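You operate a simulated robot arm through the tools that you are given. There is no shell and no other tool. Be economical: measure what you need, move in short steps, check, and stop when the job is done.

You are at the controls of a simulated robot arm. One attempt, no reset.

## Task
Clear the blocked chute and drop the bent clip in the scrap cup.
Fine: shut the gate first, set the cover on the table; cover back on, then open the gate again. Where these are worked on the way, their far stop is far enough and under half their travel is too little: chute gate.

Only the result counts: the job must be done as asked and must still hold three seconds after the hand-in. Knocking over, shifting, dropping, spilling or breaking anything else fails it. Lids that push on must go on centred and level and be pressed home; caps that screw on are set level and turned clockwise until they are tight.

## Robot
A 6-joint arm with a two-finger parallel gripper, fixed in place. Base frame: the origin is at the foot of the arm, x ahead of it, y to its left, z up; the work surface is at about z = 800. Readings come in mm, degrees, newtons and seconds.
With the tool pointing down near the work surface it reaches from about 240 to 640 mm from the base axis. Its first joint turns from -66.0 to 66.0 degrees. Payload 2.7 kg.
The tool frame sits at the grasp point between the pads (the TCP): z along the fingers, y along the line on which they close. The tips reach 23 mm beyond it. The gripper opens to 94 mm. The fingers are 38 mm wide and 10 mm thick; the gripper's body (54 by 96 mm) begins 39 mm behind the TCP.
Orientation is that of the tool frame in the base frame, as a unit quaternion [x, y, z, w]. With the fingers straight down and closing along the base's y, the tool's x points along the base's -x, its y along +y and its z along -z.

## Interface
- The arm moves only by the tool apply_moves. Its argument "targets" is a list of rows, each a list of 7 numbers: the turn, a rotation vector about the base's x, y, z in rad, then the shift along the base's x, y, z in m, then the gripper command, from -1 (fully open) to 1 (shut), values between in proportion. In form: [[ax, ay, az, dx, dy, dz, grip], ...]. A call has 1 to 8 rows; each row is the pose to reach, as a shift and turn from the pose commanded when the call began. Rows are played at 5 a second. More than 50 mm and 8.6 degrees between two rows, or a gripper value outside its range, and nothing of the call is played. A pose out of reach is approached as far as the arm can. The call stops where the force on the tool passes 60 N (or 10 N more than at its start, if that is more) or the arm is blocked; 0.2 s more then pass. The fingers move at their own pace (about 45 mm/s each) and stop on an object; they squeeze with about 23 N. The grip force told is the motor's: it shows also when the fingers shut on nothing. Time passes only in rows, and 0.2 s behind the last, so rows that repeat a pose let the fingers close. It gives the time, the measured TCP pose, the force on the tool (base axes), the opening and the grip force at its end, in the units of the frame above (readings bear some noise), with the torque about the TCP (base axes, N m) and any sound that the robot's microphone picked up, and new pictures: "show" is both (left out), scene, wrist or none.
- Cameras (640 x 400 px; columns grow to the right, rows downward): "scene" is fixed at [56.9, -438.3, 1374.5]; the picture's right is [0.86, -0.51, 0.00], its down [-0.42, -0.72, -0.55] and it looks along [0.28, 0.47, -0.84] (base axes); focal length 214 px, centre (320, 200). "wrist" rides on the gripper at [86, 16, -75] in the tool frame; the picture's right is [-0.18, 0.98, 0.00], its down [-0.58, -0.11, -0.81] and it looks along [-0.79, -0.15, 0.59] (tool axes); focal length 243 px, centre (320, 200). There is no depth. A picture from a camera that has moved, and an enlarged one, comes with that camera's place and axes in the base frame and with its lens.
- zoom(camera, box): a new picture of the part [left, top, right, bottom] of that camera's present view, enlarged. It takes no simulated time.
- finish_job(): hands the job in; it is judged then, once.

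Work in short steps. Places have to be worked out from the pictures, the camera data and where the tool is seen: move nearer, look again, correct. Check each grasp and each placing, and mend what went wrong. You have 120 turns and 200 pictures in all, those below and enlarged ones among them. Open the gripper and draw the arm clear of the work before you hand the job in, unless the task says otherwise; then end with one line.

The tools are called after ">>>" as name(argument=value, ...) on one line, values as JSON. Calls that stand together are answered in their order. apply_moves: Moves the arm, as the interface text tells. Its arguments: {"type":"object","properties":{"targets":{"type":"array","items":{"type":"array","items":{"type":"number"}}},"show":{"type":"string","enum":["both","scene","wrist","none"]}},"required":["targets"]} The other tools are called the same way: zoom (camera, box) takes an enlarged picture of a part of a camera's view; finish_job () hands the job in.

At the start:

```text
time_s: 0.0
eef_pos: [297.3, -200.5, 1246.5]
tcp_rot: [-0.001, 1.0, 0.0, 0.0]
ft_force: [0.0, 0.1, 0.6]
ft_torque: [0.0, -0.02, -0.02]
grip_width: 94.1
grip_force: 0.1
```

scene: 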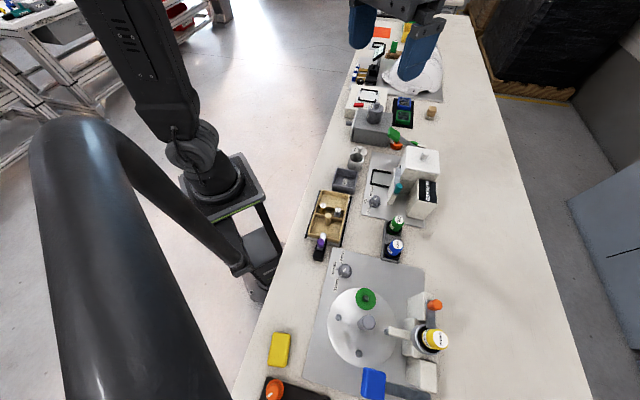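
wrist: 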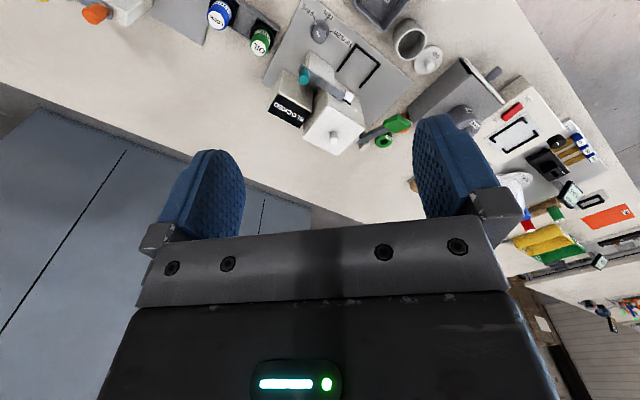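

I start with enlarged views of the chute area from both cameras.

>>> zoom(camera="scene", box=[320, 80, 480, 220])

>>> zoom(camera="wrist", box=[240, 0, 480, 160])

>>> zoom(camera="scene", box=[290, 170, 450, 290])

```text
2.86 times, centred on (400, 150) of scene
camera zoom: at [56.9, -438.3, 1374.5], right [0.86, -0.51, 0.0], down [-0.42, -0.72, -0.55], along [0.28, 0.47, -0.84], focal length 613 px, centre (91, 343)
```

zoom: 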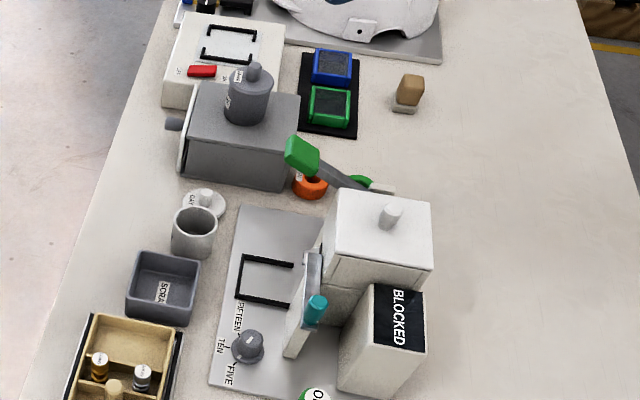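

```text
2.50 times, centred on (360, 80) of wrist
camera zoom: at [210.6, -183.1, 1322.4], right [0.18, 0.98, 0.0], down [0.58, -0.11, 0.81], along [0.79, -0.15, -0.59], focal length 606 px, centre (220, 500)
```

zoom: 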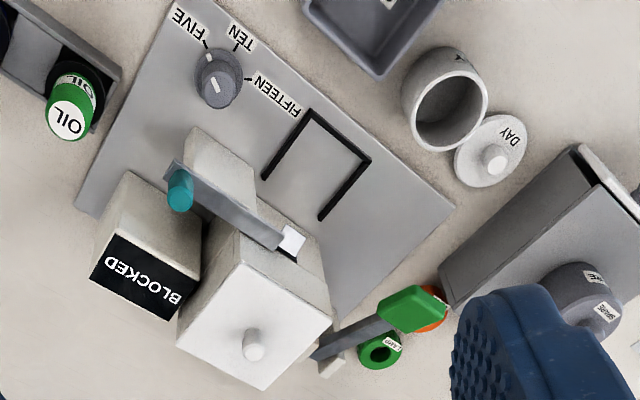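

```text
3.33 times, centred on (370, 230) of scene
camera zoom: at [56.9, -438.3, 1374.5], right [0.86, -0.51, 0.0], down [-0.42, -0.72, -0.55], along [0.28, 0.47, -0.84], focal length 715 px, centre (153, 100)
```

zoom: 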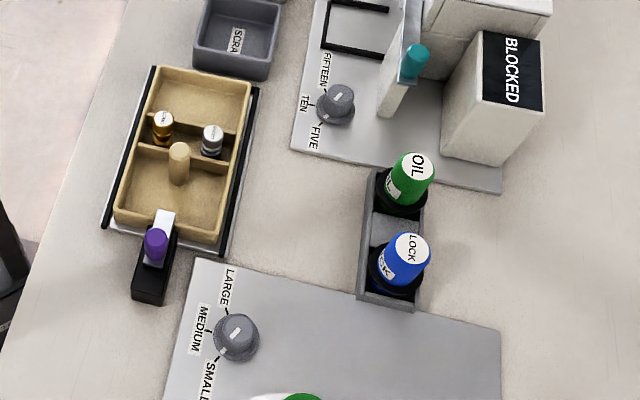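

The chute unit (white box, knobbed cover at about (512,-219,955), teal-knobbed slide, BLOCKED sign) sits ahead of the tool. I lower the arm for a closer view.

>>> apply_moves(targets=[[0, 0, 0, -0.01, 0, -0.045, -1], [0, 0, 0, -0.02, 0, -0.09, -1], [0, 0, 0, -0.03, 0, -0.135, -1], [0, 0, 0, -0.03, 0, -0.17, -1]], show="wrist")

```text
time_s: 1.0
eef_pos: [268.1, -199.0, 1077.6]
tcp_rot: [0.0, 1.0, 0.0, 0.001]
ft_force: [0.4, 0.6, -1.1]
ft_torque: [0.01, -0.02, 0.0]
grip_width: 94.0
grip_force: 0.0
camera wrist: at [180.5, -182.7, 1152.4], right [0.18, 0.98, 0.0], down [0.58, -0.11, 0.81], along [0.79, -0.15, -0.59], focal length 243 px, centre (320, 200)
```

wrist: 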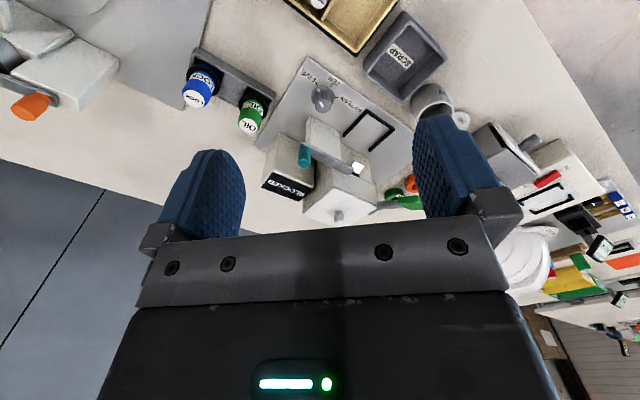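

The picture is upside down (near things at the top). I enlarge the chute and the scrap container.

>>> zoom(camera="wrist", box=[240, 90, 440, 230])

>>> zoom(camera="wrist", box=[300, 0, 500, 140])

```text
2.86 times, centred on (340, 160) of wrist
camera zoom: at [180.5, -182.7, 1152.4], right [0.18, 0.98, 0.0], down [0.58, -0.11, 0.81], along [0.79, -0.15, -0.59], focal length 693 px, centre (263, 314)
```

zoom: 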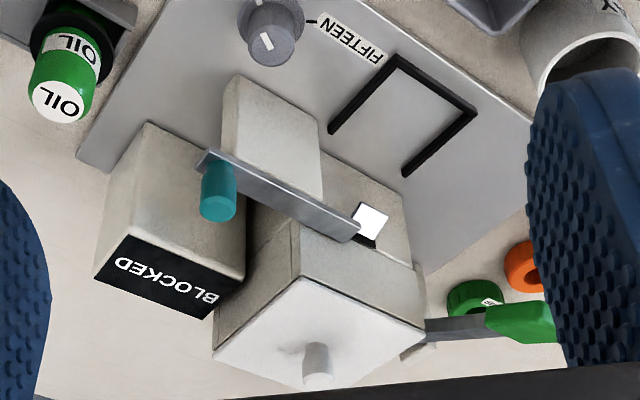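

```text
2.86 times, centred on (400, 70) of wrist
camera zoom: at [180.5, -182.7, 1152.4], right [0.18, 0.98, 0.0], down [0.58, -0.11, 0.81], along [0.79, -0.15, -0.59], focal length 693 px, centre (91, 571)
```

zoom: 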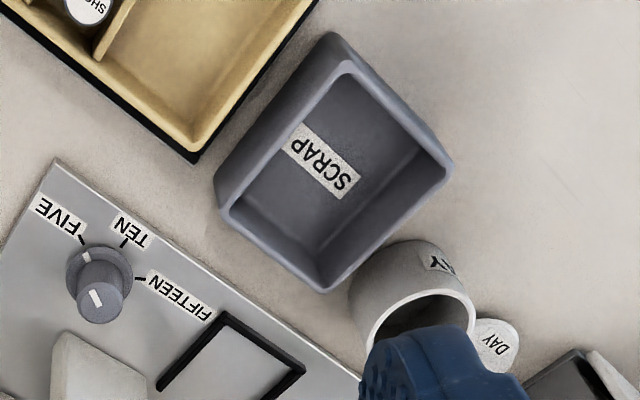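

I shift left (+y) and forward to see the green-handled lever and the teal bar's far end.

>>> apply_moves(targets=[[0, 0, 0, 0.02, 0.04, 0.0, -1], [0, 0, 0, 0.04, 0.08, 0.0, -1], [0, 0, 0, 0.06, 0.12, 0.0, -1]], show="wrist")

>>> zoom(camera="wrist", box=[180, 80, 420, 230])

```text
time_s: 1.8
eef_pos: [328.5, -76.7, 1077.1]
tcp_rot: [0.0, 1.0, 0.001, 0.0]
ft_force: [0.9, 0.4, -0.2]
ft_torque: [-0.01, 0.03, 0.01]
grip_width: 93.9
grip_force: 0.1
camera wrist: at [240.8, -60.4, 1152.1], right [0.18, 0.98, 0.0], down [0.58, -0.11, 0.81], along [0.79, -0.15, -0.59], focal length 243 px, centre (320, 200)
```

wrist: 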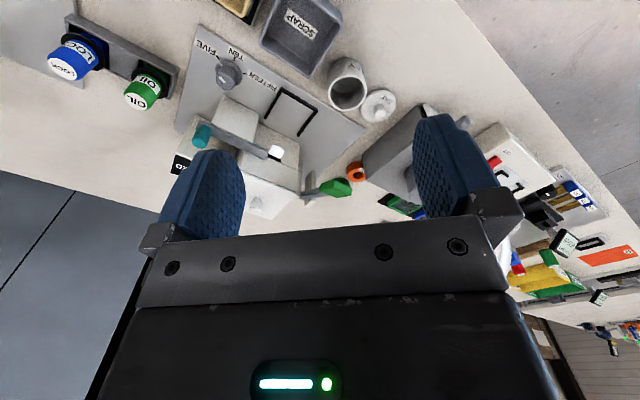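

```text
2.67 times, centred on (300, 155) of wrist
camera zoom: at [240.8, -60.4, 1152.1], right [0.18, 0.98, 0.0], down [0.58, -0.11, 0.81], along [0.79, -0.15, -0.59], focal length 647 px, centre (373, 320)
```

zoom: 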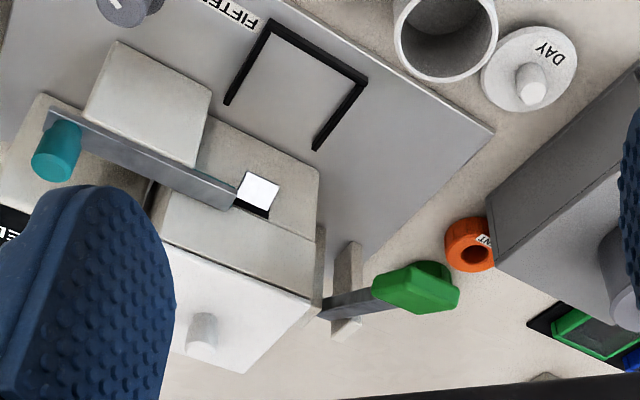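

I take tighter enlargements of the teal bar and green blade from here before moving.

>>> zoom(camera="wrist", box=[190, 90, 320, 180])

>>> zoom(camera="wrist", box=[260, 140, 380, 220])

>>> zoom(camera="scene", box=[370, 120, 450, 190])

```text
4.44 times, centred on (255, 135) of wrist
camera zoom: at [240.8, -60.4, 1152.1], right [0.18, 0.98, 0.0], down [0.58, -0.11, 0.81], along [0.79, -0.15, -0.59], focal length 1078 px, centre (609, 489)
```

zoom: 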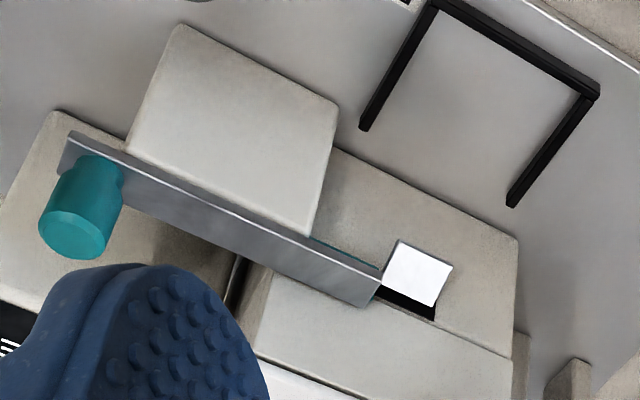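

```text
5.00 times, centred on (320, 180) of wrist
camera zoom: at [240.8, -60.4, 1152.1], right [0.18, 0.98, 0.0], down [0.58, -0.11, 0.81], along [0.79, -0.15, -0.59], focal length 1213 px, centre (320, 300)
```

zoom: 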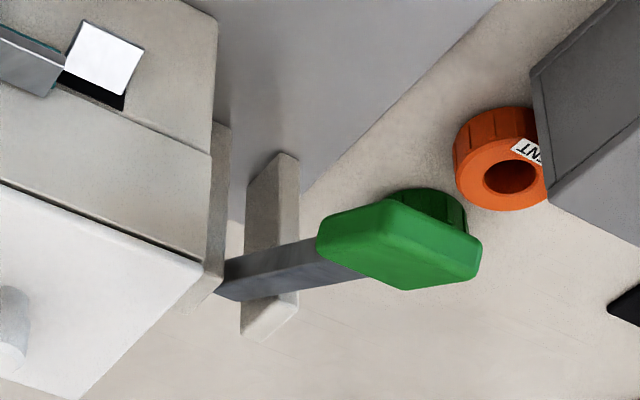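

```text
5.71 times, centred on (410, 155) of scene
camera zoom: at [56.9, -438.3, 1374.5], right [0.86, -0.51, 0.0], down [-0.42, -0.72, -0.55], along [0.28, 0.47, -0.84], focal length 1226 px, centre (-194, 457)
```

zoom: 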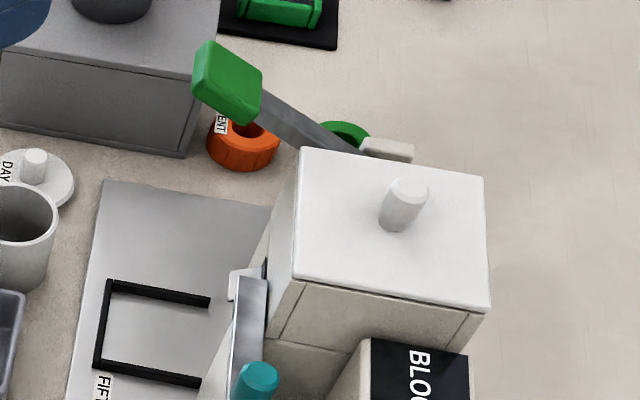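

The green arm looks like a lever rising from a post by the box, while the teal bar looks like a slide over a slot. I swing the camera round to the left side for a nearer look.

>>> apply_moves(targets=[[0, 0, -0.145, 0.015, 0.008, -0.012, -1], [0, 0, -0.29, 0.03, 0.016, -0.025, -1], [0, 0, -0.435, 0.045, 0.024, -0.04, -1], [0, 0, -0.58, 0.06, 0.032, -0.05, -1], [0, 0, -0.725, 0.075, 0.04, -0.065, -1], [0, 0, -0.87, 0.09, 0.047, -0.077, -1]], show="wrist")

>>> zoom(camera="wrist", box=[220, 30, 420, 170])

```text
time_s: 3.2
eef_pos: [418.1, -31.2, 1000.8]
tcp_rot: [0.423, 0.906, 0.0, -0.001]
ft_force: [-0.5, -0.5, 0.4]
ft_torque: [-0.03, 0.03, 0.02]
grip_width: 94.1
grip_force: 0.2
camera wrist: at [374.4, 44.6, 1075.3], right [0.87, 0.49, 0.0], down [0.29, -0.52, 0.81], along [0.4, -0.7, -0.59], focal length 243 px, centre (320, 200)
```

wrist: 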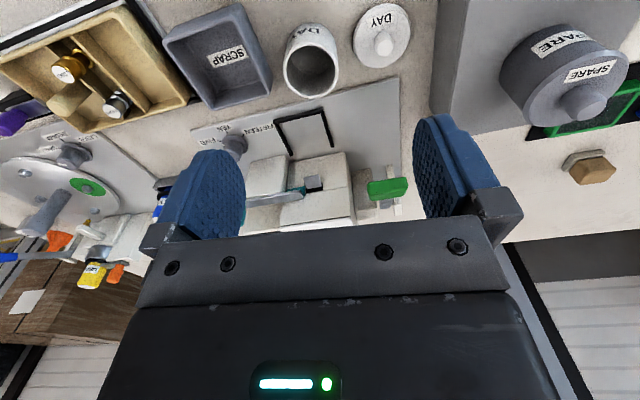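

```text
2.86 times, centred on (320, 100) of wrist
camera zoom: at [374.4, 44.6, 1075.3], right [0.87, 0.49, 0.0], down [0.29, -0.52, 0.81], along [0.4, -0.7, -0.59], focal length 693 px, centre (320, 486)
```

zoom: 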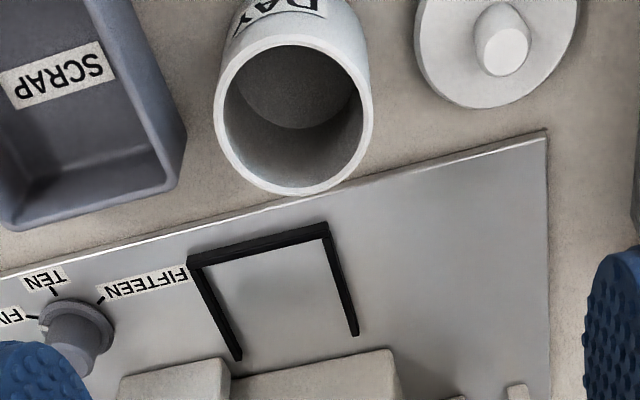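

>>> zoom(camera="wrist", box=[240, 145, 420, 235])

```text
3.56 times, centred on (330, 190) of wrist
camera zoom: at [374.4, 44.6, 1075.3], right [0.87, 0.49, 0.0], down [0.29, -0.52, 0.81], along [0.4, -0.7, -0.59], focal length 863 px, centre (284, 236)
```

zoom: 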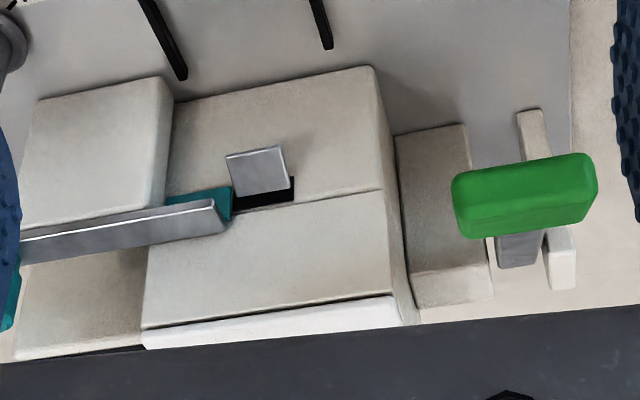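

The metal plate rises from a slot in the front of the box; I want a straight-on view, so I move back and turn to face the front.

>>> apply_moves(targets=[[0, 0, 0.145, -0.03, -0.02, 0, -1], [0, 0, 0.29, -0.06, -0.04, 0, -1], [0, 0, 0.435, -0.09, -0.061, -0.01, -1]], show="wrist")

>>> zoom(camera="wrist", box=[230, 110, 410, 220])

```text
time_s: 4.0
eef_pos: [327.6, -95.0, 990.5]
tcp_rot: [0.215, 0.977, 0.0, 0.001]
ft_force: [-0.7, 0.2, -0.4]
ft_torque: [-0.03, -0.03, 0.02]
grip_width: 94.0
grip_force: 0.1
camera wrist: at [255.1, -42.8, 1065.8], right [0.58, 0.81, 0.0], down [0.48, -0.34, 0.81], along [0.66, -0.47, -0.59], focal length 243 px, centre (320, 200)
```

wrist: 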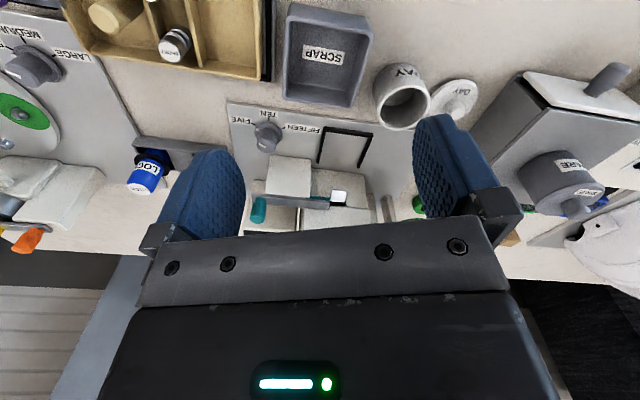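

```text
3.56 times, centred on (320, 165) of wrist
camera zoom: at [255.1, -42.8, 1065.8], right [0.58, 0.81, 0.0], down [0.48, -0.34, 0.81], along [0.66, -0.47, -0.59], focal length 863 px, centre (320, 324)
```

zoom: 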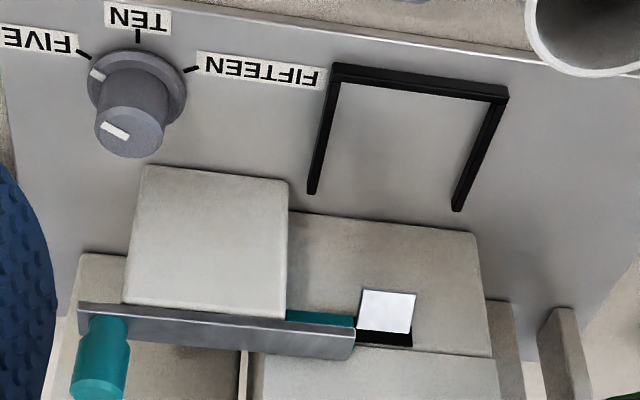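

The teal-knobbed bar looks like a shutter for the outlet slot (now open), but the green lever at the box's left side needs ruling in or out. I go round for a view from that side.

>>> apply_moves(targets=[[0, 0, -0.145, 0.035, 0.005, 0.01, -1], [0, 0, -0.29, 0.07, 0.01, 0.02, -1], [0, 0, -0.435, 0.105, 0.015, 0.02, -1], [0, 0, -0.58, 0.14, 0.02, 0.02, -1], [0, 0, -0.725, 0.17, 0.025, 0.02, -1], [0, 0, -0.87, 0.2, 0.03, 0.02, -1], [0, 0, -1.015, 0.22, 0.03, 0.02, -1], [0, 0, -1.16, 0.24, 0.03, 0.02, -1]], show="none")

>>> apply_moves(targets=[[0, 0, -0.145, 0, 0.01, 0.0, -1], [0, 0, -0.29, 0, 0.02, 0.0, -1], [0, 0, -0.4, 0, 0.02, 0.0, -1]], show="wrist")

>>> zoom(camera="wrist", box=[220, 90, 420, 220])

```text
time_s: 5.8
eef_pos: [568.7, -63.5, 1010.0]
tcp_rot: [0.716, 0.698, 0.0, -0.001]
ft_force: [-0.2, -1.1, -0.2]
ft_torque: [0.01, 0.01, -0.01]
grip_width: 93.9
grip_force: 0.0
```

```text
time_s: 6.6
eef_pos: [567.1, -42.4, 1011.4]
tcp_rot: [0.841, 0.542, 0.0, 0.0]
ft_force: [1.2, -0.5, 0.0]
ft_torque: [0.01, 0.0, 0.0]
grip_width: 93.7
grip_force: 0.0
camera wrist: at [617.4, 29.2, 1085.1], right [0.82, -0.57, 0.0], down [-0.34, -0.48, 0.81], along [-0.46, -0.66, -0.59], focal length 243 px, centre (320, 200)
```

wrist: 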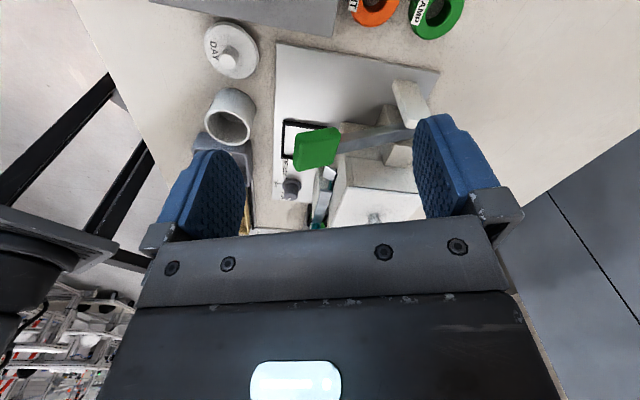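

```text
3.08 times, centred on (320, 155) of wrist
camera zoom: at [617.4, 29.2, 1085.1], right [0.82, -0.57, 0.0], down [-0.34, -0.48, 0.81], along [-0.46, -0.66, -0.59], focal length 746 px, centre (320, 338)
```

zoom: 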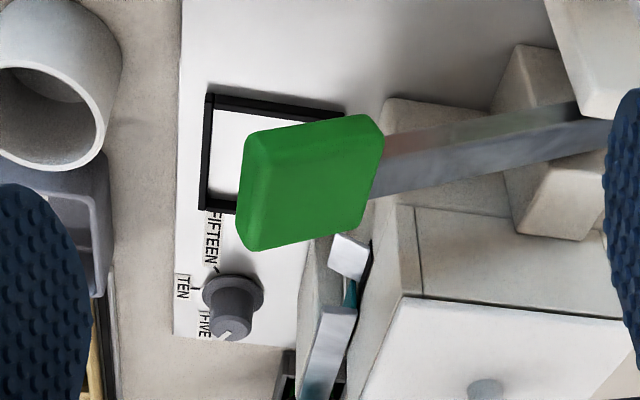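

The green lever pivots on its own posts beside the box; the flat bar with the teal knob slides on the outlet's edge, so I take that as the gate (device turned about -45°, knob near (417,-249,899)). I move above the teal knob, fingers set to close along the bar.

>>> apply_moves(targets=[[0, 0, 0.14, -0.02, -0.026, 0.01, -1], [0, 0, 0.28, -0.04, -0.052, 0.01, -1], [0, 0, 0.42, -0.06, -0.078, 0.01, -1], [0, 0, 0.56, -0.08, -0.104, 0.01, -1], [0, 0, 0.7, -0.1, -0.13, 0.01, -1], [0, 0, 0.84, -0.12, -0.156, 0.01, -1], [0, 0, 0.98, -0.137, -0.185, 0.0, -1], [0, 0, 1.12, -0.15, -0.207, -0.005, -1]], show="none")

>>> apply_moves(targets=[[0, 0, 0.09, 0, 0, -0.015, -1]], show="both")

>>> zoom(camera="wrist", box=[240, 70, 400, 200])

```text
time_s: 8.4
eef_pos: [417.2, -251.0, 1006.0]
tcp_rot: [0.422, 0.906, 0.0, 0.0]
ft_force: [-0.3, 1.2, -1.0]
ft_torque: [0.01, 0.01, 0.0]
grip_width: 94.0
grip_force: 0.1
```

```text
time_s: 8.8
eef_pos: [417.0, -251.2, 991.0]
tcp_rot: [0.381, 0.925, 0.001, 0.0]
ft_force: [0.1, -0.5, 0.1]
ft_torque: [0.01, 0.04, -0.01]
grip_width: 93.9
grip_force: 0.0
camera wrist: at [367.0, -178.0, 1065.1], right [0.82, 0.57, 0.0], down [0.33, -0.49, 0.81], along [0.46, -0.66, -0.59], focal length 243 px, centre (320, 200)
```

scene: 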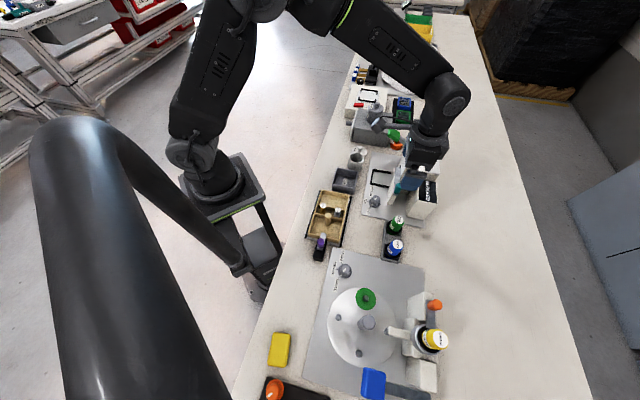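
wrist: 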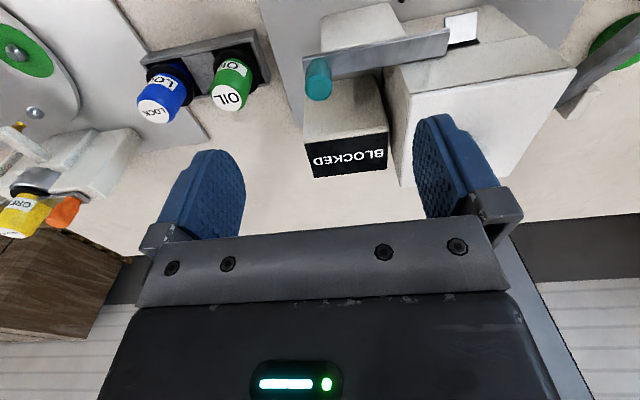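

```text
3.08 times, centred on (320, 135) of wrist
camera zoom: at [367.0, -178.0, 1065.1], right [0.82, 0.57, 0.0], down [0.33, -0.49, 0.81], along [0.46, -0.66, -0.59], focal length 746 px, centre (320, 400)
```

zoom: 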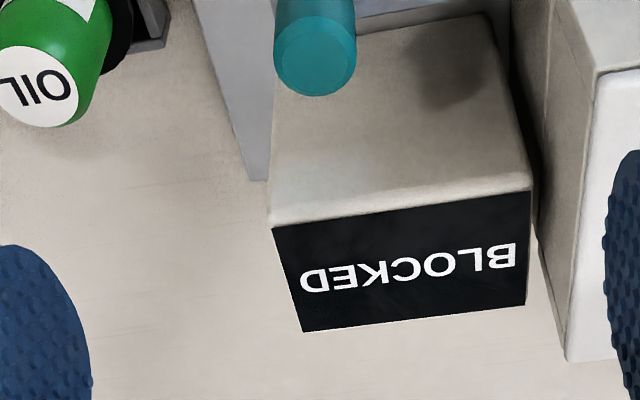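

The knob stands upright on the bar at about (416,-249), top ≈ 910; the box front corner is near (460,-218), so I offset the fingers 12 mm forward of the knob, half close and come down part way to check.

>>> apply_moves(targets=[[0, 0, 0, -0.0095, 0.0105, 0, -0.1], [0, 0, 0, -0.0095, 0.0105, -0.02, -0.1], [0, 0, 0, -0.0095, 0.0105, -0.045, -0.1], [0, 0, 0, -0.0095, 0.0105, -0.055, -0.1]], show="wrist")

>>> zoom(camera="wrist", box=[230, 20, 430, 220])

```text
time_s: 9.8
eef_pos: [408.3, -239.0, 934.8]
tcp_rot: [0.383, 0.924, 0.0, 0.0]
ft_force: [-0.1, -0.2, -0.3]
ft_torque: [-0.01, 0.0, 0.0]
grip_width: 51.6
grip_force: 0.0
camera wrist: at [357.6, -166.7, 1009.7], right [0.82, 0.57, 0.0], down [0.33, -0.49, 0.81], along [0.46, -0.67, -0.59], focal length 243 px, centre (320, 200)
```

wrist: 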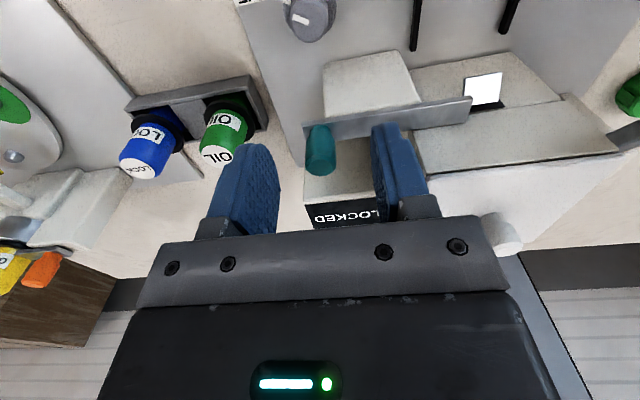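

```text
2.00 times, centred on (330, 120) of wrist
camera zoom: at [357.6, -166.7, 1009.7], right [0.82, 0.57, 0.0], down [0.33, -0.49, 0.81], along [0.46, -0.67, -0.59], focal length 485 px, centre (300, 360)
```

zoom: 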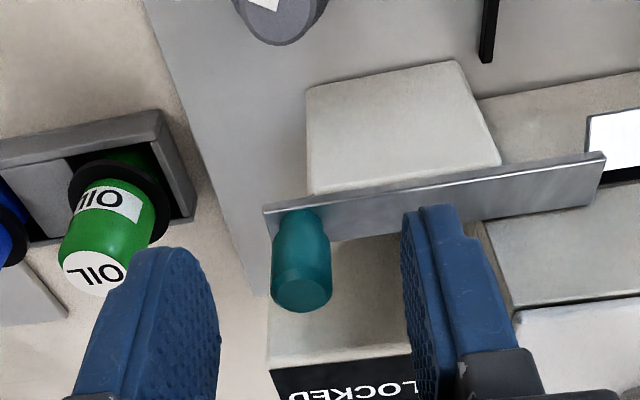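

Knob top works out at z≈913 and sits centred between the fingers. I lower 20 mm and close on it.

>>> apply_moves(targets=[[0, 0, 0, 0, 0, -0.012, -0.1], [0, 0, 0, 0, 0, -0.021, -0.1], [0, 0, 0, 0, 0, -0.021, 0.5], [0, 0, 0, 0, 0, -0.021, 0.9], [0, 0, 0, 0, 0, -0.021, 0.9]], show="wrist")

>>> zoom(camera="wrist", box=[230, 20, 430, 220])

```text
time_s: 11.0
eef_pos: [406.6, -240.7, 913.7]
tcp_rot: [0.383, 0.924, 0.0, 0.0]
ft_force: [0.3, -1.8, -2.3]
ft_torque: [0.22, -0.31, 0.02]
grip_width: 17.0
grip_force: 40.5
camera wrist: at [357.5, -167.2, 988.7], right [0.82, 0.57, 0.0], down [0.33, -0.49, 0.81], along [0.46, -0.67, -0.59], focal length 243 px, centre (320, 200)
```

wrist: 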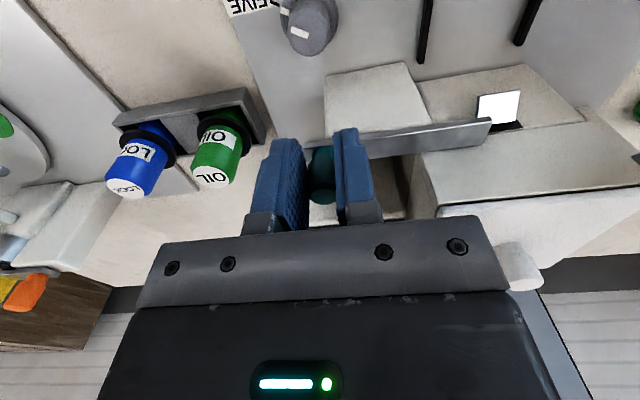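

```text
2.00 times, centred on (330, 120) of wrist
camera zoom: at [357.5, -167.2, 988.7], right [0.82, 0.57, 0.0], down [0.33, -0.49, 0.81], along [0.46, -0.67, -0.59], focal length 485 px, centre (300, 360)
```

zoom: 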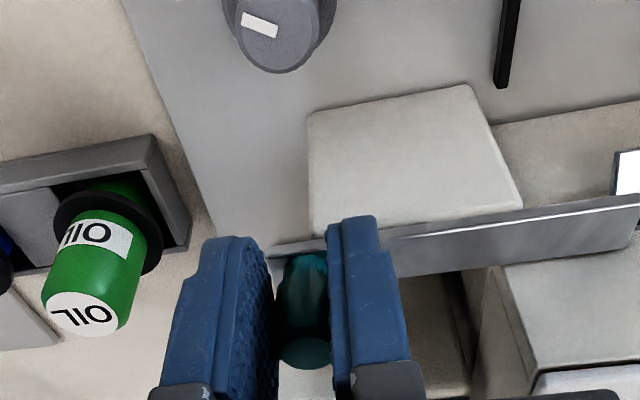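

Gripped at 17 mm. I slide it along the bar toward the slot in 8 mm steps.

>>> apply_moves(targets=[[0, 0, 0, 0.005, 0.005, 0, 0.9], [0, 0, 0, 0.01, 0.01, 0, 0.9], [0, 0, 0, 0.015, 0.015, 0, 0.9]], show="wrist")

```text
time_s: 11.8
eef_pos: [422.3, -224.8, 914.6]
tcp_rot: [0.383, 0.924, 0.001, -0.002]
ft_force: [-0.9, 0.3, -9.4]
ft_torque: [-0.01, -0.71, -0.01]
grip_width: 17.1
grip_force: 45.4
camera wrist: at [372.9, -152.0, 988.9], right [0.82, 0.57, 0.0], down [0.34, -0.49, 0.81], along [0.45, -0.66, -0.59], focal length 243 px, centre (320, 200)
```

wrist: 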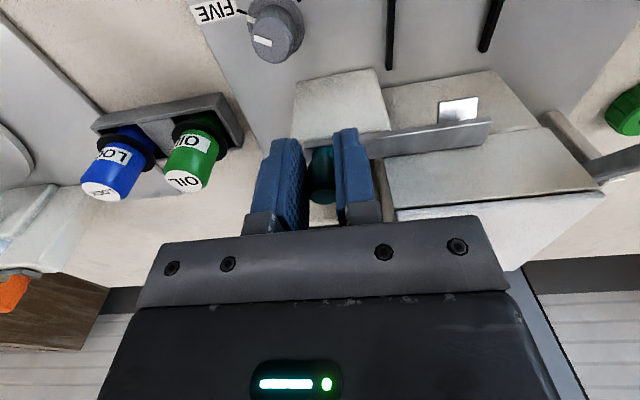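

The bar slides freely and now covers the port. I keep going gently toward its stop.

>>> apply_moves(targets=[[0, 0, 0, 0.004, 0.004, 0, 0.9], [0, 0, 0, 0.008, 0.008, 0, 0.9], [0, 0, 0, 0.012, 0.012, 0, 0.9], [0, 0, 0, 0.016, 0.016, 0, 0.9]], show="wrist")

>>> zoom(camera="wrist", box=[290, 60, 530, 220])

```text
time_s: 12.5
eef_pos: [424.2, -223.3, 914.0]
tcp_rot: [0.388, 0.922, -0.004, -0.008]
ft_force: [-15.8, -10.0, 6.5]
ft_torque: [0.2, -0.44, -0.24]
grip_width: 17.1
grip_force: 44.5
stopped in row 3: the force on the tool passed its limit at 64 N (the readings are from after the stop); the commanded pose is now the measured one
camera wrist: at [376.5, -149.8, 989.5], right [0.83, 0.55, -0.02], down [0.34, -0.49, 0.8], along [0.44, -0.67, -0.6], focal length 243 px, centre (320, 200)
```

wrist: 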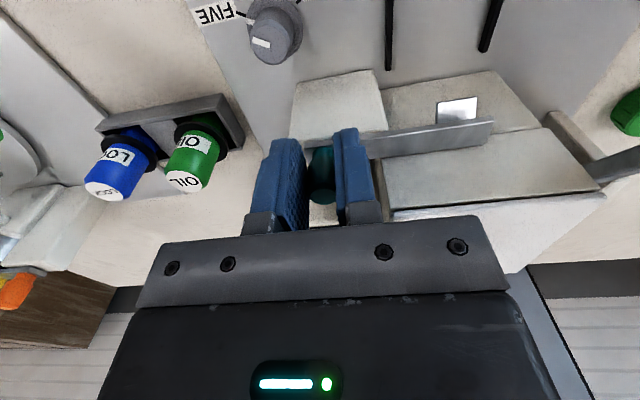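

```text
2.50 times, centred on (410, 140) of wrist
camera zoom: at [376.5, -149.8, 989.5], right [0.83, 0.55, -0.02], down [0.34, -0.49, 0.8], along [0.44, -0.67, -0.6], focal length 606 px, centre (95, 350)
```

zoom: 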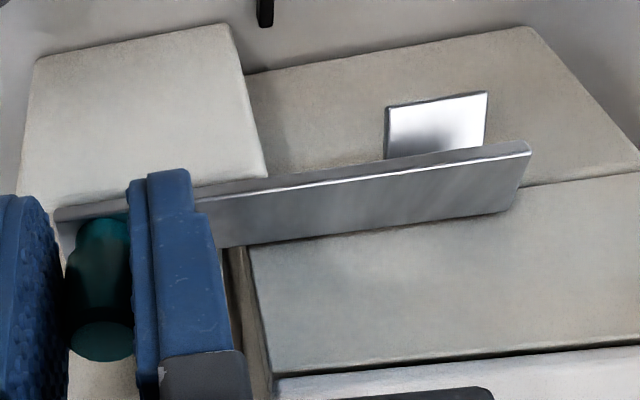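

The bar stopped after about 25 mm with its end past the port: the gate is shut. I open the fingers slightly, level the tool, and lift off.

>>> apply_moves(targets=[[0, 0, 0, 0, 0, 0, 0.36], [0, 0, 0, 0, 0, 0, 0.36], [0, 0, 0, 0, 0, 0.03, 0.36], [0, -0.018, 0.01, 0, 0, 0.07, 0.36], [0, -0.018, 0.01, 0, 0, 0.1, 0.36]], show="wrist")

>>> zoom(camera="wrist", box=[290, 0, 530, 160])

```text
time_s: 13.7
eef_pos: [426.7, -221.4, 1013.6]
tcp_rot: [0.383, 0.924, -0.001, 0.002]
ft_force: [0.1, -0.7, -0.2]
ft_torque: [-0.02, -0.03, 0.0]
grip_width: 30.2
grip_force: 0.0
camera wrist: at [376.4, -148.5, 1089.1], right [0.82, 0.57, 0.0], down [0.33, -0.49, 0.81], along [0.46, -0.67, -0.59], focal length 243 px, centre (320, 200)
```

wrist: 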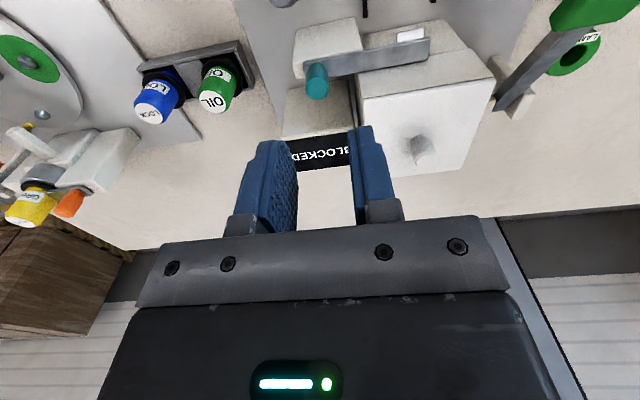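

```text
2.50 times, centred on (410, 80) of wrist
camera zoom: at [376.4, -148.5, 1089.1], right [0.82, 0.57, 0.0], down [0.33, -0.49, 0.81], along [0.46, -0.67, -0.59], focal length 606 px, centre (95, 500)
```

zoom: 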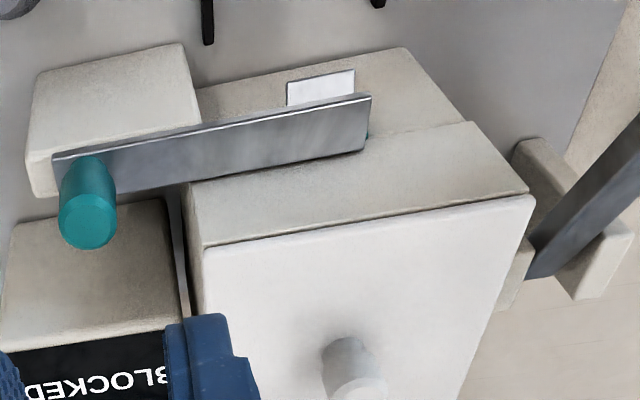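

Gate is shut and sits cleanly. Next the cover: its knob is near (524,-212), top ≈ 945; I move over it and open the fingers.

>>> apply_moves(targets=[[0, 0, 0, 0.033, 0.003, 0.0, -0.3], [0, 0, 0, 0.066, 0.006, 0.0, -0.3], [0, 0, 0, 0.098, 0.01, -0.0, -0.3], [0, 0, 0, 0.098, 0.01, -0.0, -0.3]], show="both")

>>> zoom(camera="wrist", box=[220, 50, 420, 200])

>>> zoom(camera="scene", box=[370, 120, 450, 220])

```text
time_s: 14.7
eef_pos: [523.5, -212.9, 1013.6]
tcp_rot: [0.383, 0.924, -0.001, 0.001]
ft_force: [0.1, 0.3, 0.2]
ft_torque: [0.0, 0.03, 0.0]
grip_width: 61.4
grip_force: 0.1
camera wrist: at [473.9, -139.0, 1088.2], right [0.82, 0.57, 0.0], down [0.33, -0.49, 0.81], along [0.46, -0.67, -0.59], focal length 243 px, centre (320, 200)
```

scene: 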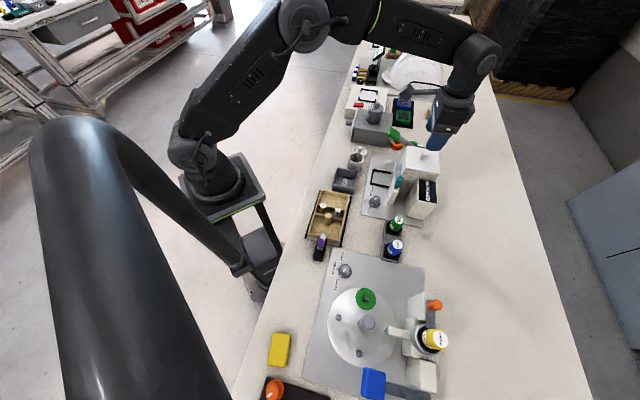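
wrist: 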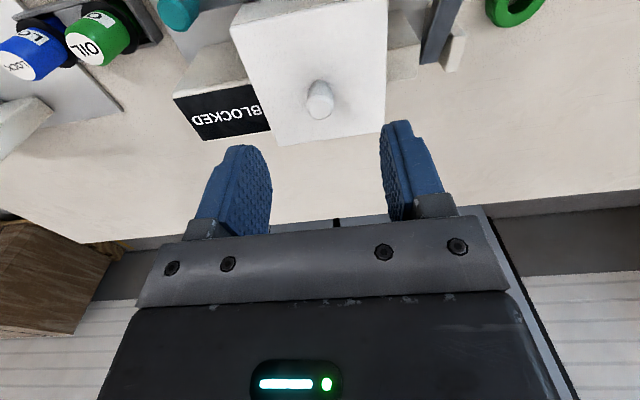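

```text
2.67 times, centred on (320, 125) of wrist
camera zoom: at [473.9, -139.0, 1088.2], right [0.82, 0.57, 0.0], down [0.33, -0.49, 0.81], along [0.46, -0.67, -0.59], focal length 647 px, centre (320, 400)
```

zoom: 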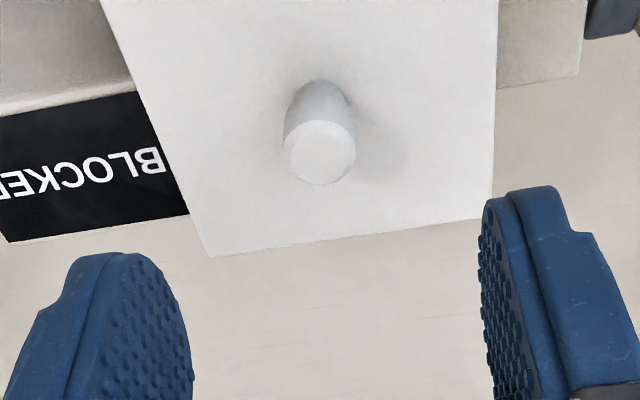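

```text
4.00 times, centred on (410, 170) of scene
camera zoom: at [57.0, -438.3, 1374.5], right [0.86, -0.51, 0.0], down [-0.42, -0.72, -0.55], along [0.28, 0.47, -0.84], focal length 858 px, centre (-40, 320)
```

zoom: 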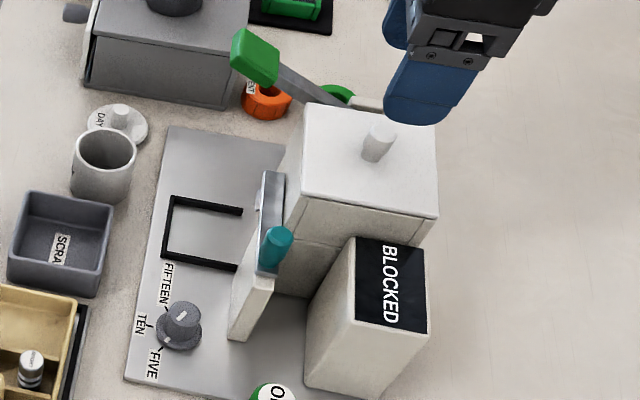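

Two wrist views give the cover knob at about (529,-217), top ≈ 941, cover top ≈ 922, knob 18 mm wide. I descend with fingertips just above the cover and close.

>>> apply_moves(targets=[[0, 0, 0, 0.0055, -0.004, -0.03, -0.1], [0, 0, 0, 0.0055, -0.004, -0.05, -0.1], [0, 0, 0, 0.0055, -0.004, -0.063, -0.1], [0, 0, 0, 0.0055, -0.004, -0.063, 0.3]], show="both")

>>> zoom(camera="wrist", box=[220, 70, 420, 220])

>>> zoom(camera="scene", box=[370, 120, 450, 220])

```text
time_s: 15.7
eef_pos: [530.4, -216.3, 950.2]
tcp_rot: [0.383, 0.924, 0.0, 0.002]
ft_force: [-0.1, 0.3, 0.4]
ft_torque: [0.01, 0.02, 0.03]
grip_width: 33.1
grip_force: 0.1
camera wrist: at [480.1, -142.5, 1024.8], right [0.82, 0.57, 0.0], down [0.33, -0.49, 0.81], along [0.46, -0.67, -0.59], focal length 243 px, centre (320, 200)
```

scene: 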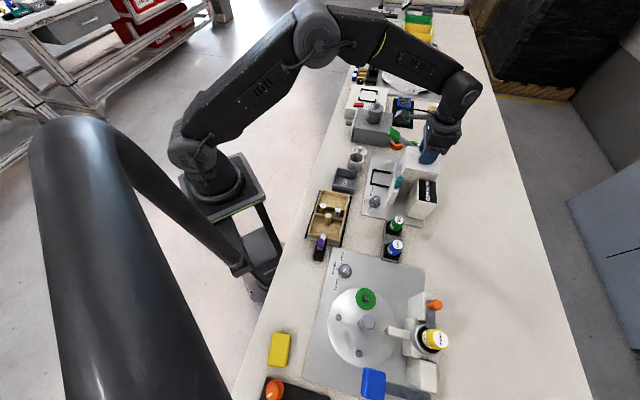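
wrist: 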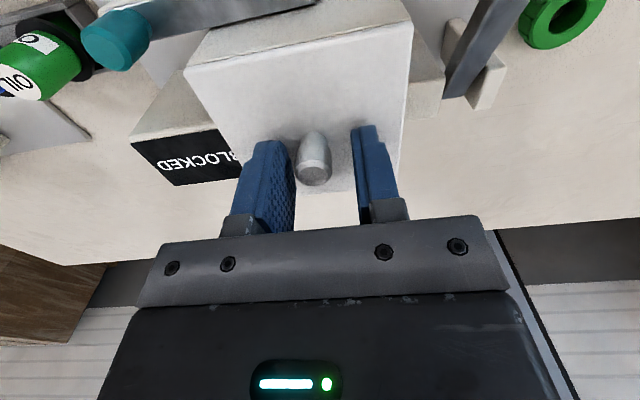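

```text
2.67 times, centred on (320, 145) of wrist
camera zoom: at [480.1, -142.5, 1024.8], right [0.82, 0.57, 0.0], down [0.33, -0.49, 0.81], along [0.46, -0.67, -0.59], focal length 647 px, centre (320, 347)
```

zoom: 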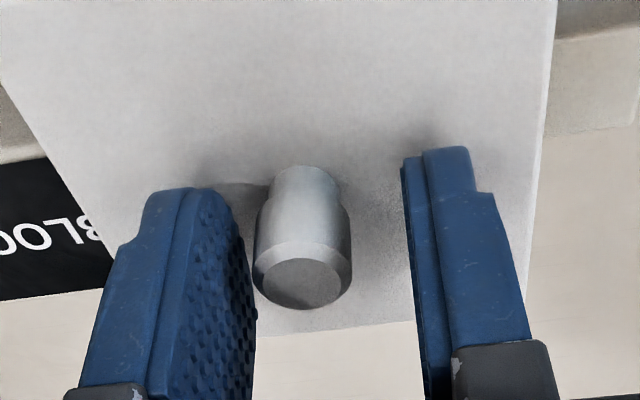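

```text
4.00 times, centred on (410, 170) of scene
camera zoom: at [56.9, -438.3, 1374.5], right [0.86, -0.51, 0.0], down [-0.42, -0.72, -0.55], along [0.28, 0.47, -0.84], focal length 858 px, centre (-40, 320)
```

zoom: 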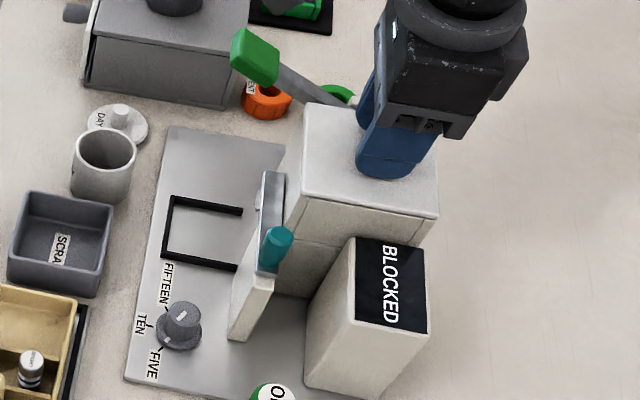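

The knob is about 4 mm toward -y' of the finger centre. I correct this and close.

>>> apply_moves(targets=[[0, 0, 0, -0.003, -0.003, 0, 0.3], [0, 0, 0, -0.003, -0.003, 0, 0.7], [0, 0, 0, -0.003, -0.003, 0, 0.9], [0, 0, 0, -0.003, -0.003, 0, 0.9]], show="wrist")

```text
time_s: 16.7
eef_pos: [527.2, -218.5, 950.1]
tcp_rot: [0.383, 0.924, 0.0, 0.002]
ft_force: [-0.1, 0.1, 0.3]
ft_torque: [-0.01, -0.02, 0.0]
grip_width: 16.6
grip_force: 23.1
camera wrist: at [477.1, -145.5, 1024.8], right [0.82, 0.57, 0.0], down [0.33, -0.49, 0.81], along [0.46, -0.67, -0.59], focal length 243 px, centre (320, 200)
```

wrist: 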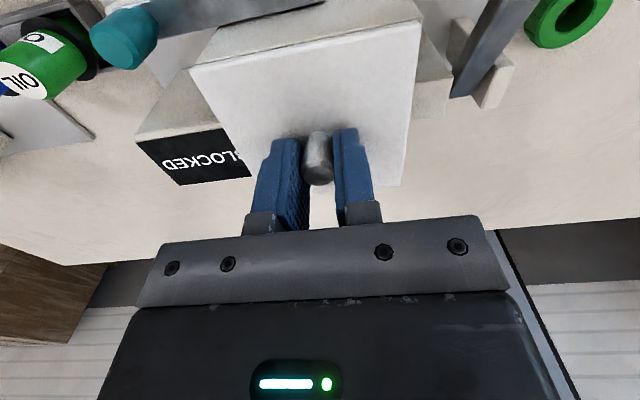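

Gripped with almost no side load (cover home pose: TCP (527.2,-218.5,950.1)). I lift straight up slowly.

>>> apply_moves(targets=[[0, 0, 0, 0, 0, 0.006, 0.9], [0, 0, 0, 0, 0, 0.015, 0.9], [0, 0, 0, 0, 0, 0.03, 0.9], [0, 0, 0, 0, 0, 0.05, 0.9], [0, 0, 0, 0, 0, 0.07, 0.9]], show="both")

>>> zoom(camera="scene", box=[370, 100, 490, 220])

```text
time_s: 17.9
eef_pos: [527.7, -218.5, 1020.4]
tcp_rot: [0.383, 0.924, 0.0, 0.001]
ft_force: [0.4, -0.5, 0.0]
ft_torque: [0.0, -0.01, 0.0]
grip_width: 4.6
grip_force: 0.1
camera wrist: at [476.6, -145.5, 1095.0], right [0.82, 0.57, 0.0], down [0.33, -0.49, 0.81], along [0.46, -0.67, -0.59], focal length 243 px, centre (320, 200)
```

scene: 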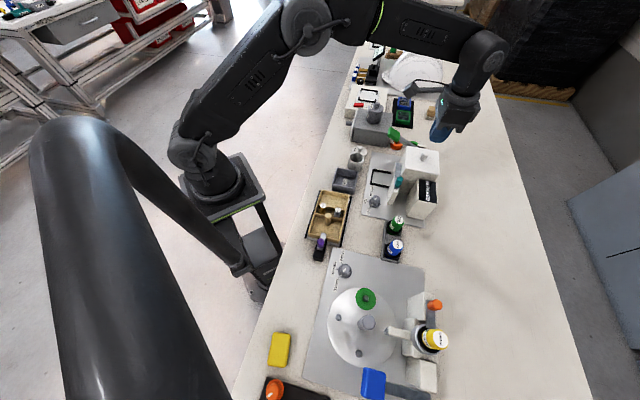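
wrist: 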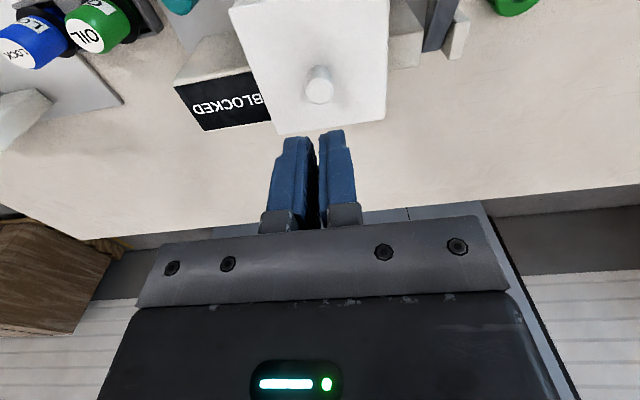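

```text
3.33 times, centred on (430, 160) of scene
camera zoom: at [56.9, -438.3, 1374.5], right [0.86, -0.51, 0.0], down [-0.42, -0.72, -0.55], along [0.28, 0.47, -0.84], focal length 715 px, centre (-47, 333)
```

zoom: 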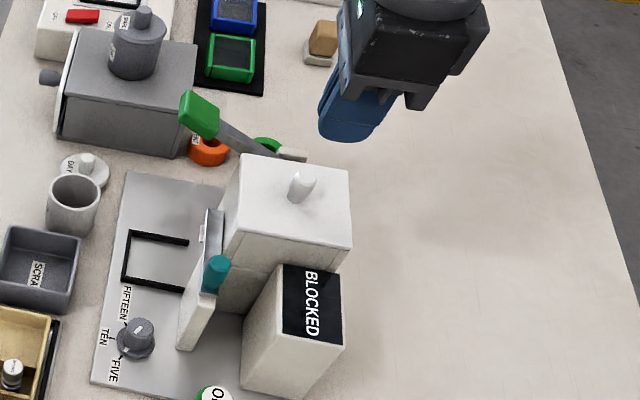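

The fingers slipped off and the cover stayed put, undisturbed. I go back deeper, to light contact with the cover top, and squeeze fully and longer.

>>> apply_moves(targets=[[0, 0, 0, 0, 0, 0, 0.3], [0, 0, 0, 0, 0, -0.03, 0.3], [0, 0, 0, 0, 0, -0.06, 0.3], [0, 0, 0, 0, 0, -0.07, 0.3], [0, 0, 0, 0, 0, -0.073, 0.3], [0, 0, 0, 0, 0, -0.075, 0.3]], show="wrist")

>>> zoom(camera="wrist", box=[220, 70, 420, 220])

```text
time_s: 19.3
eef_pos: [527.7, -218.3, 947.2]
tcp_rot: [0.383, 0.924, 0.001, 0.004]
ft_force: [-1.4, 0.9, 12.3]
ft_torque: [0.05, 0.13, 0.04]
grip_width: 32.9
grip_force: 0.0
camera wrist: at [476.6, -145.8, 1021.3], right [0.82, 0.57, 0.0], down [0.33, -0.48, 0.81], along [0.46, -0.67, -0.59], focal length 243 px, centre (320, 200)
```

wrist: 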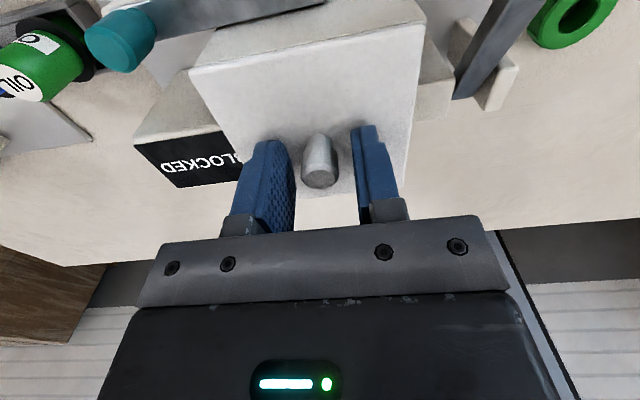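

```text
2.67 times, centred on (320, 145) of wrist
camera zoom: at [476.6, -145.8, 1021.3], right [0.82, 0.57, 0.0], down [0.33, -0.48, 0.81], along [0.46, -0.67, -0.59], focal length 647 px, centre (320, 347)
```

zoom: 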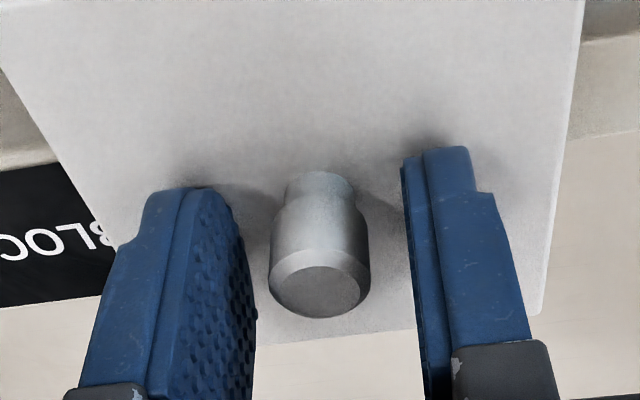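

Contact puts the cover top at ≈924, so the previous depth was fine; the squeeze was likely short of full. I back off 1 mm, squeeze at 1.0 with waiting, then lift a few mm slowly.

>>> apply_moves(targets=[[0, 0, 0, 0, 0, 0.0015, 0.3], [0, 0, 0, 0, 0, 0.0015, 1], [0, 0, 0, 0, 0, 0.0015, 1], [0, 0, 0, 0, 0, 0.0015, 1], [0, 0, 0, 0, 0, 0.0015, 1]], show="none")

>>> apply_moves(targets=[[0, 0, 0, 0, 0, 0.001, 1], [0, 0, 0, 0, 0, 0.002, 1], [0, 0, 0, 0, 0, 0.003, 1]], show="none")

```text
time_s: 20.5
eef_pos: [528.3, -218.5, 947.7]
tcp_rot: [0.382, 0.924, 0.0, 0.002]
ft_force: [0.5, 0.7, 9.1]
ft_torque: [0.06, -0.02, -0.01]
grip_width: 16.8
grip_force: 23.0
```

```text
time_s: 21.3
eef_pos: [525.3, -218.6, 950.3]
tcp_rot: [0.383, 0.924, 0.0, 0.001]
ft_force: [-0.1, 0.6, -0.9]
ft_torque: [-0.01, 0.0, 0.02]
grip_width: 16.8
grip_force: 22.8
```

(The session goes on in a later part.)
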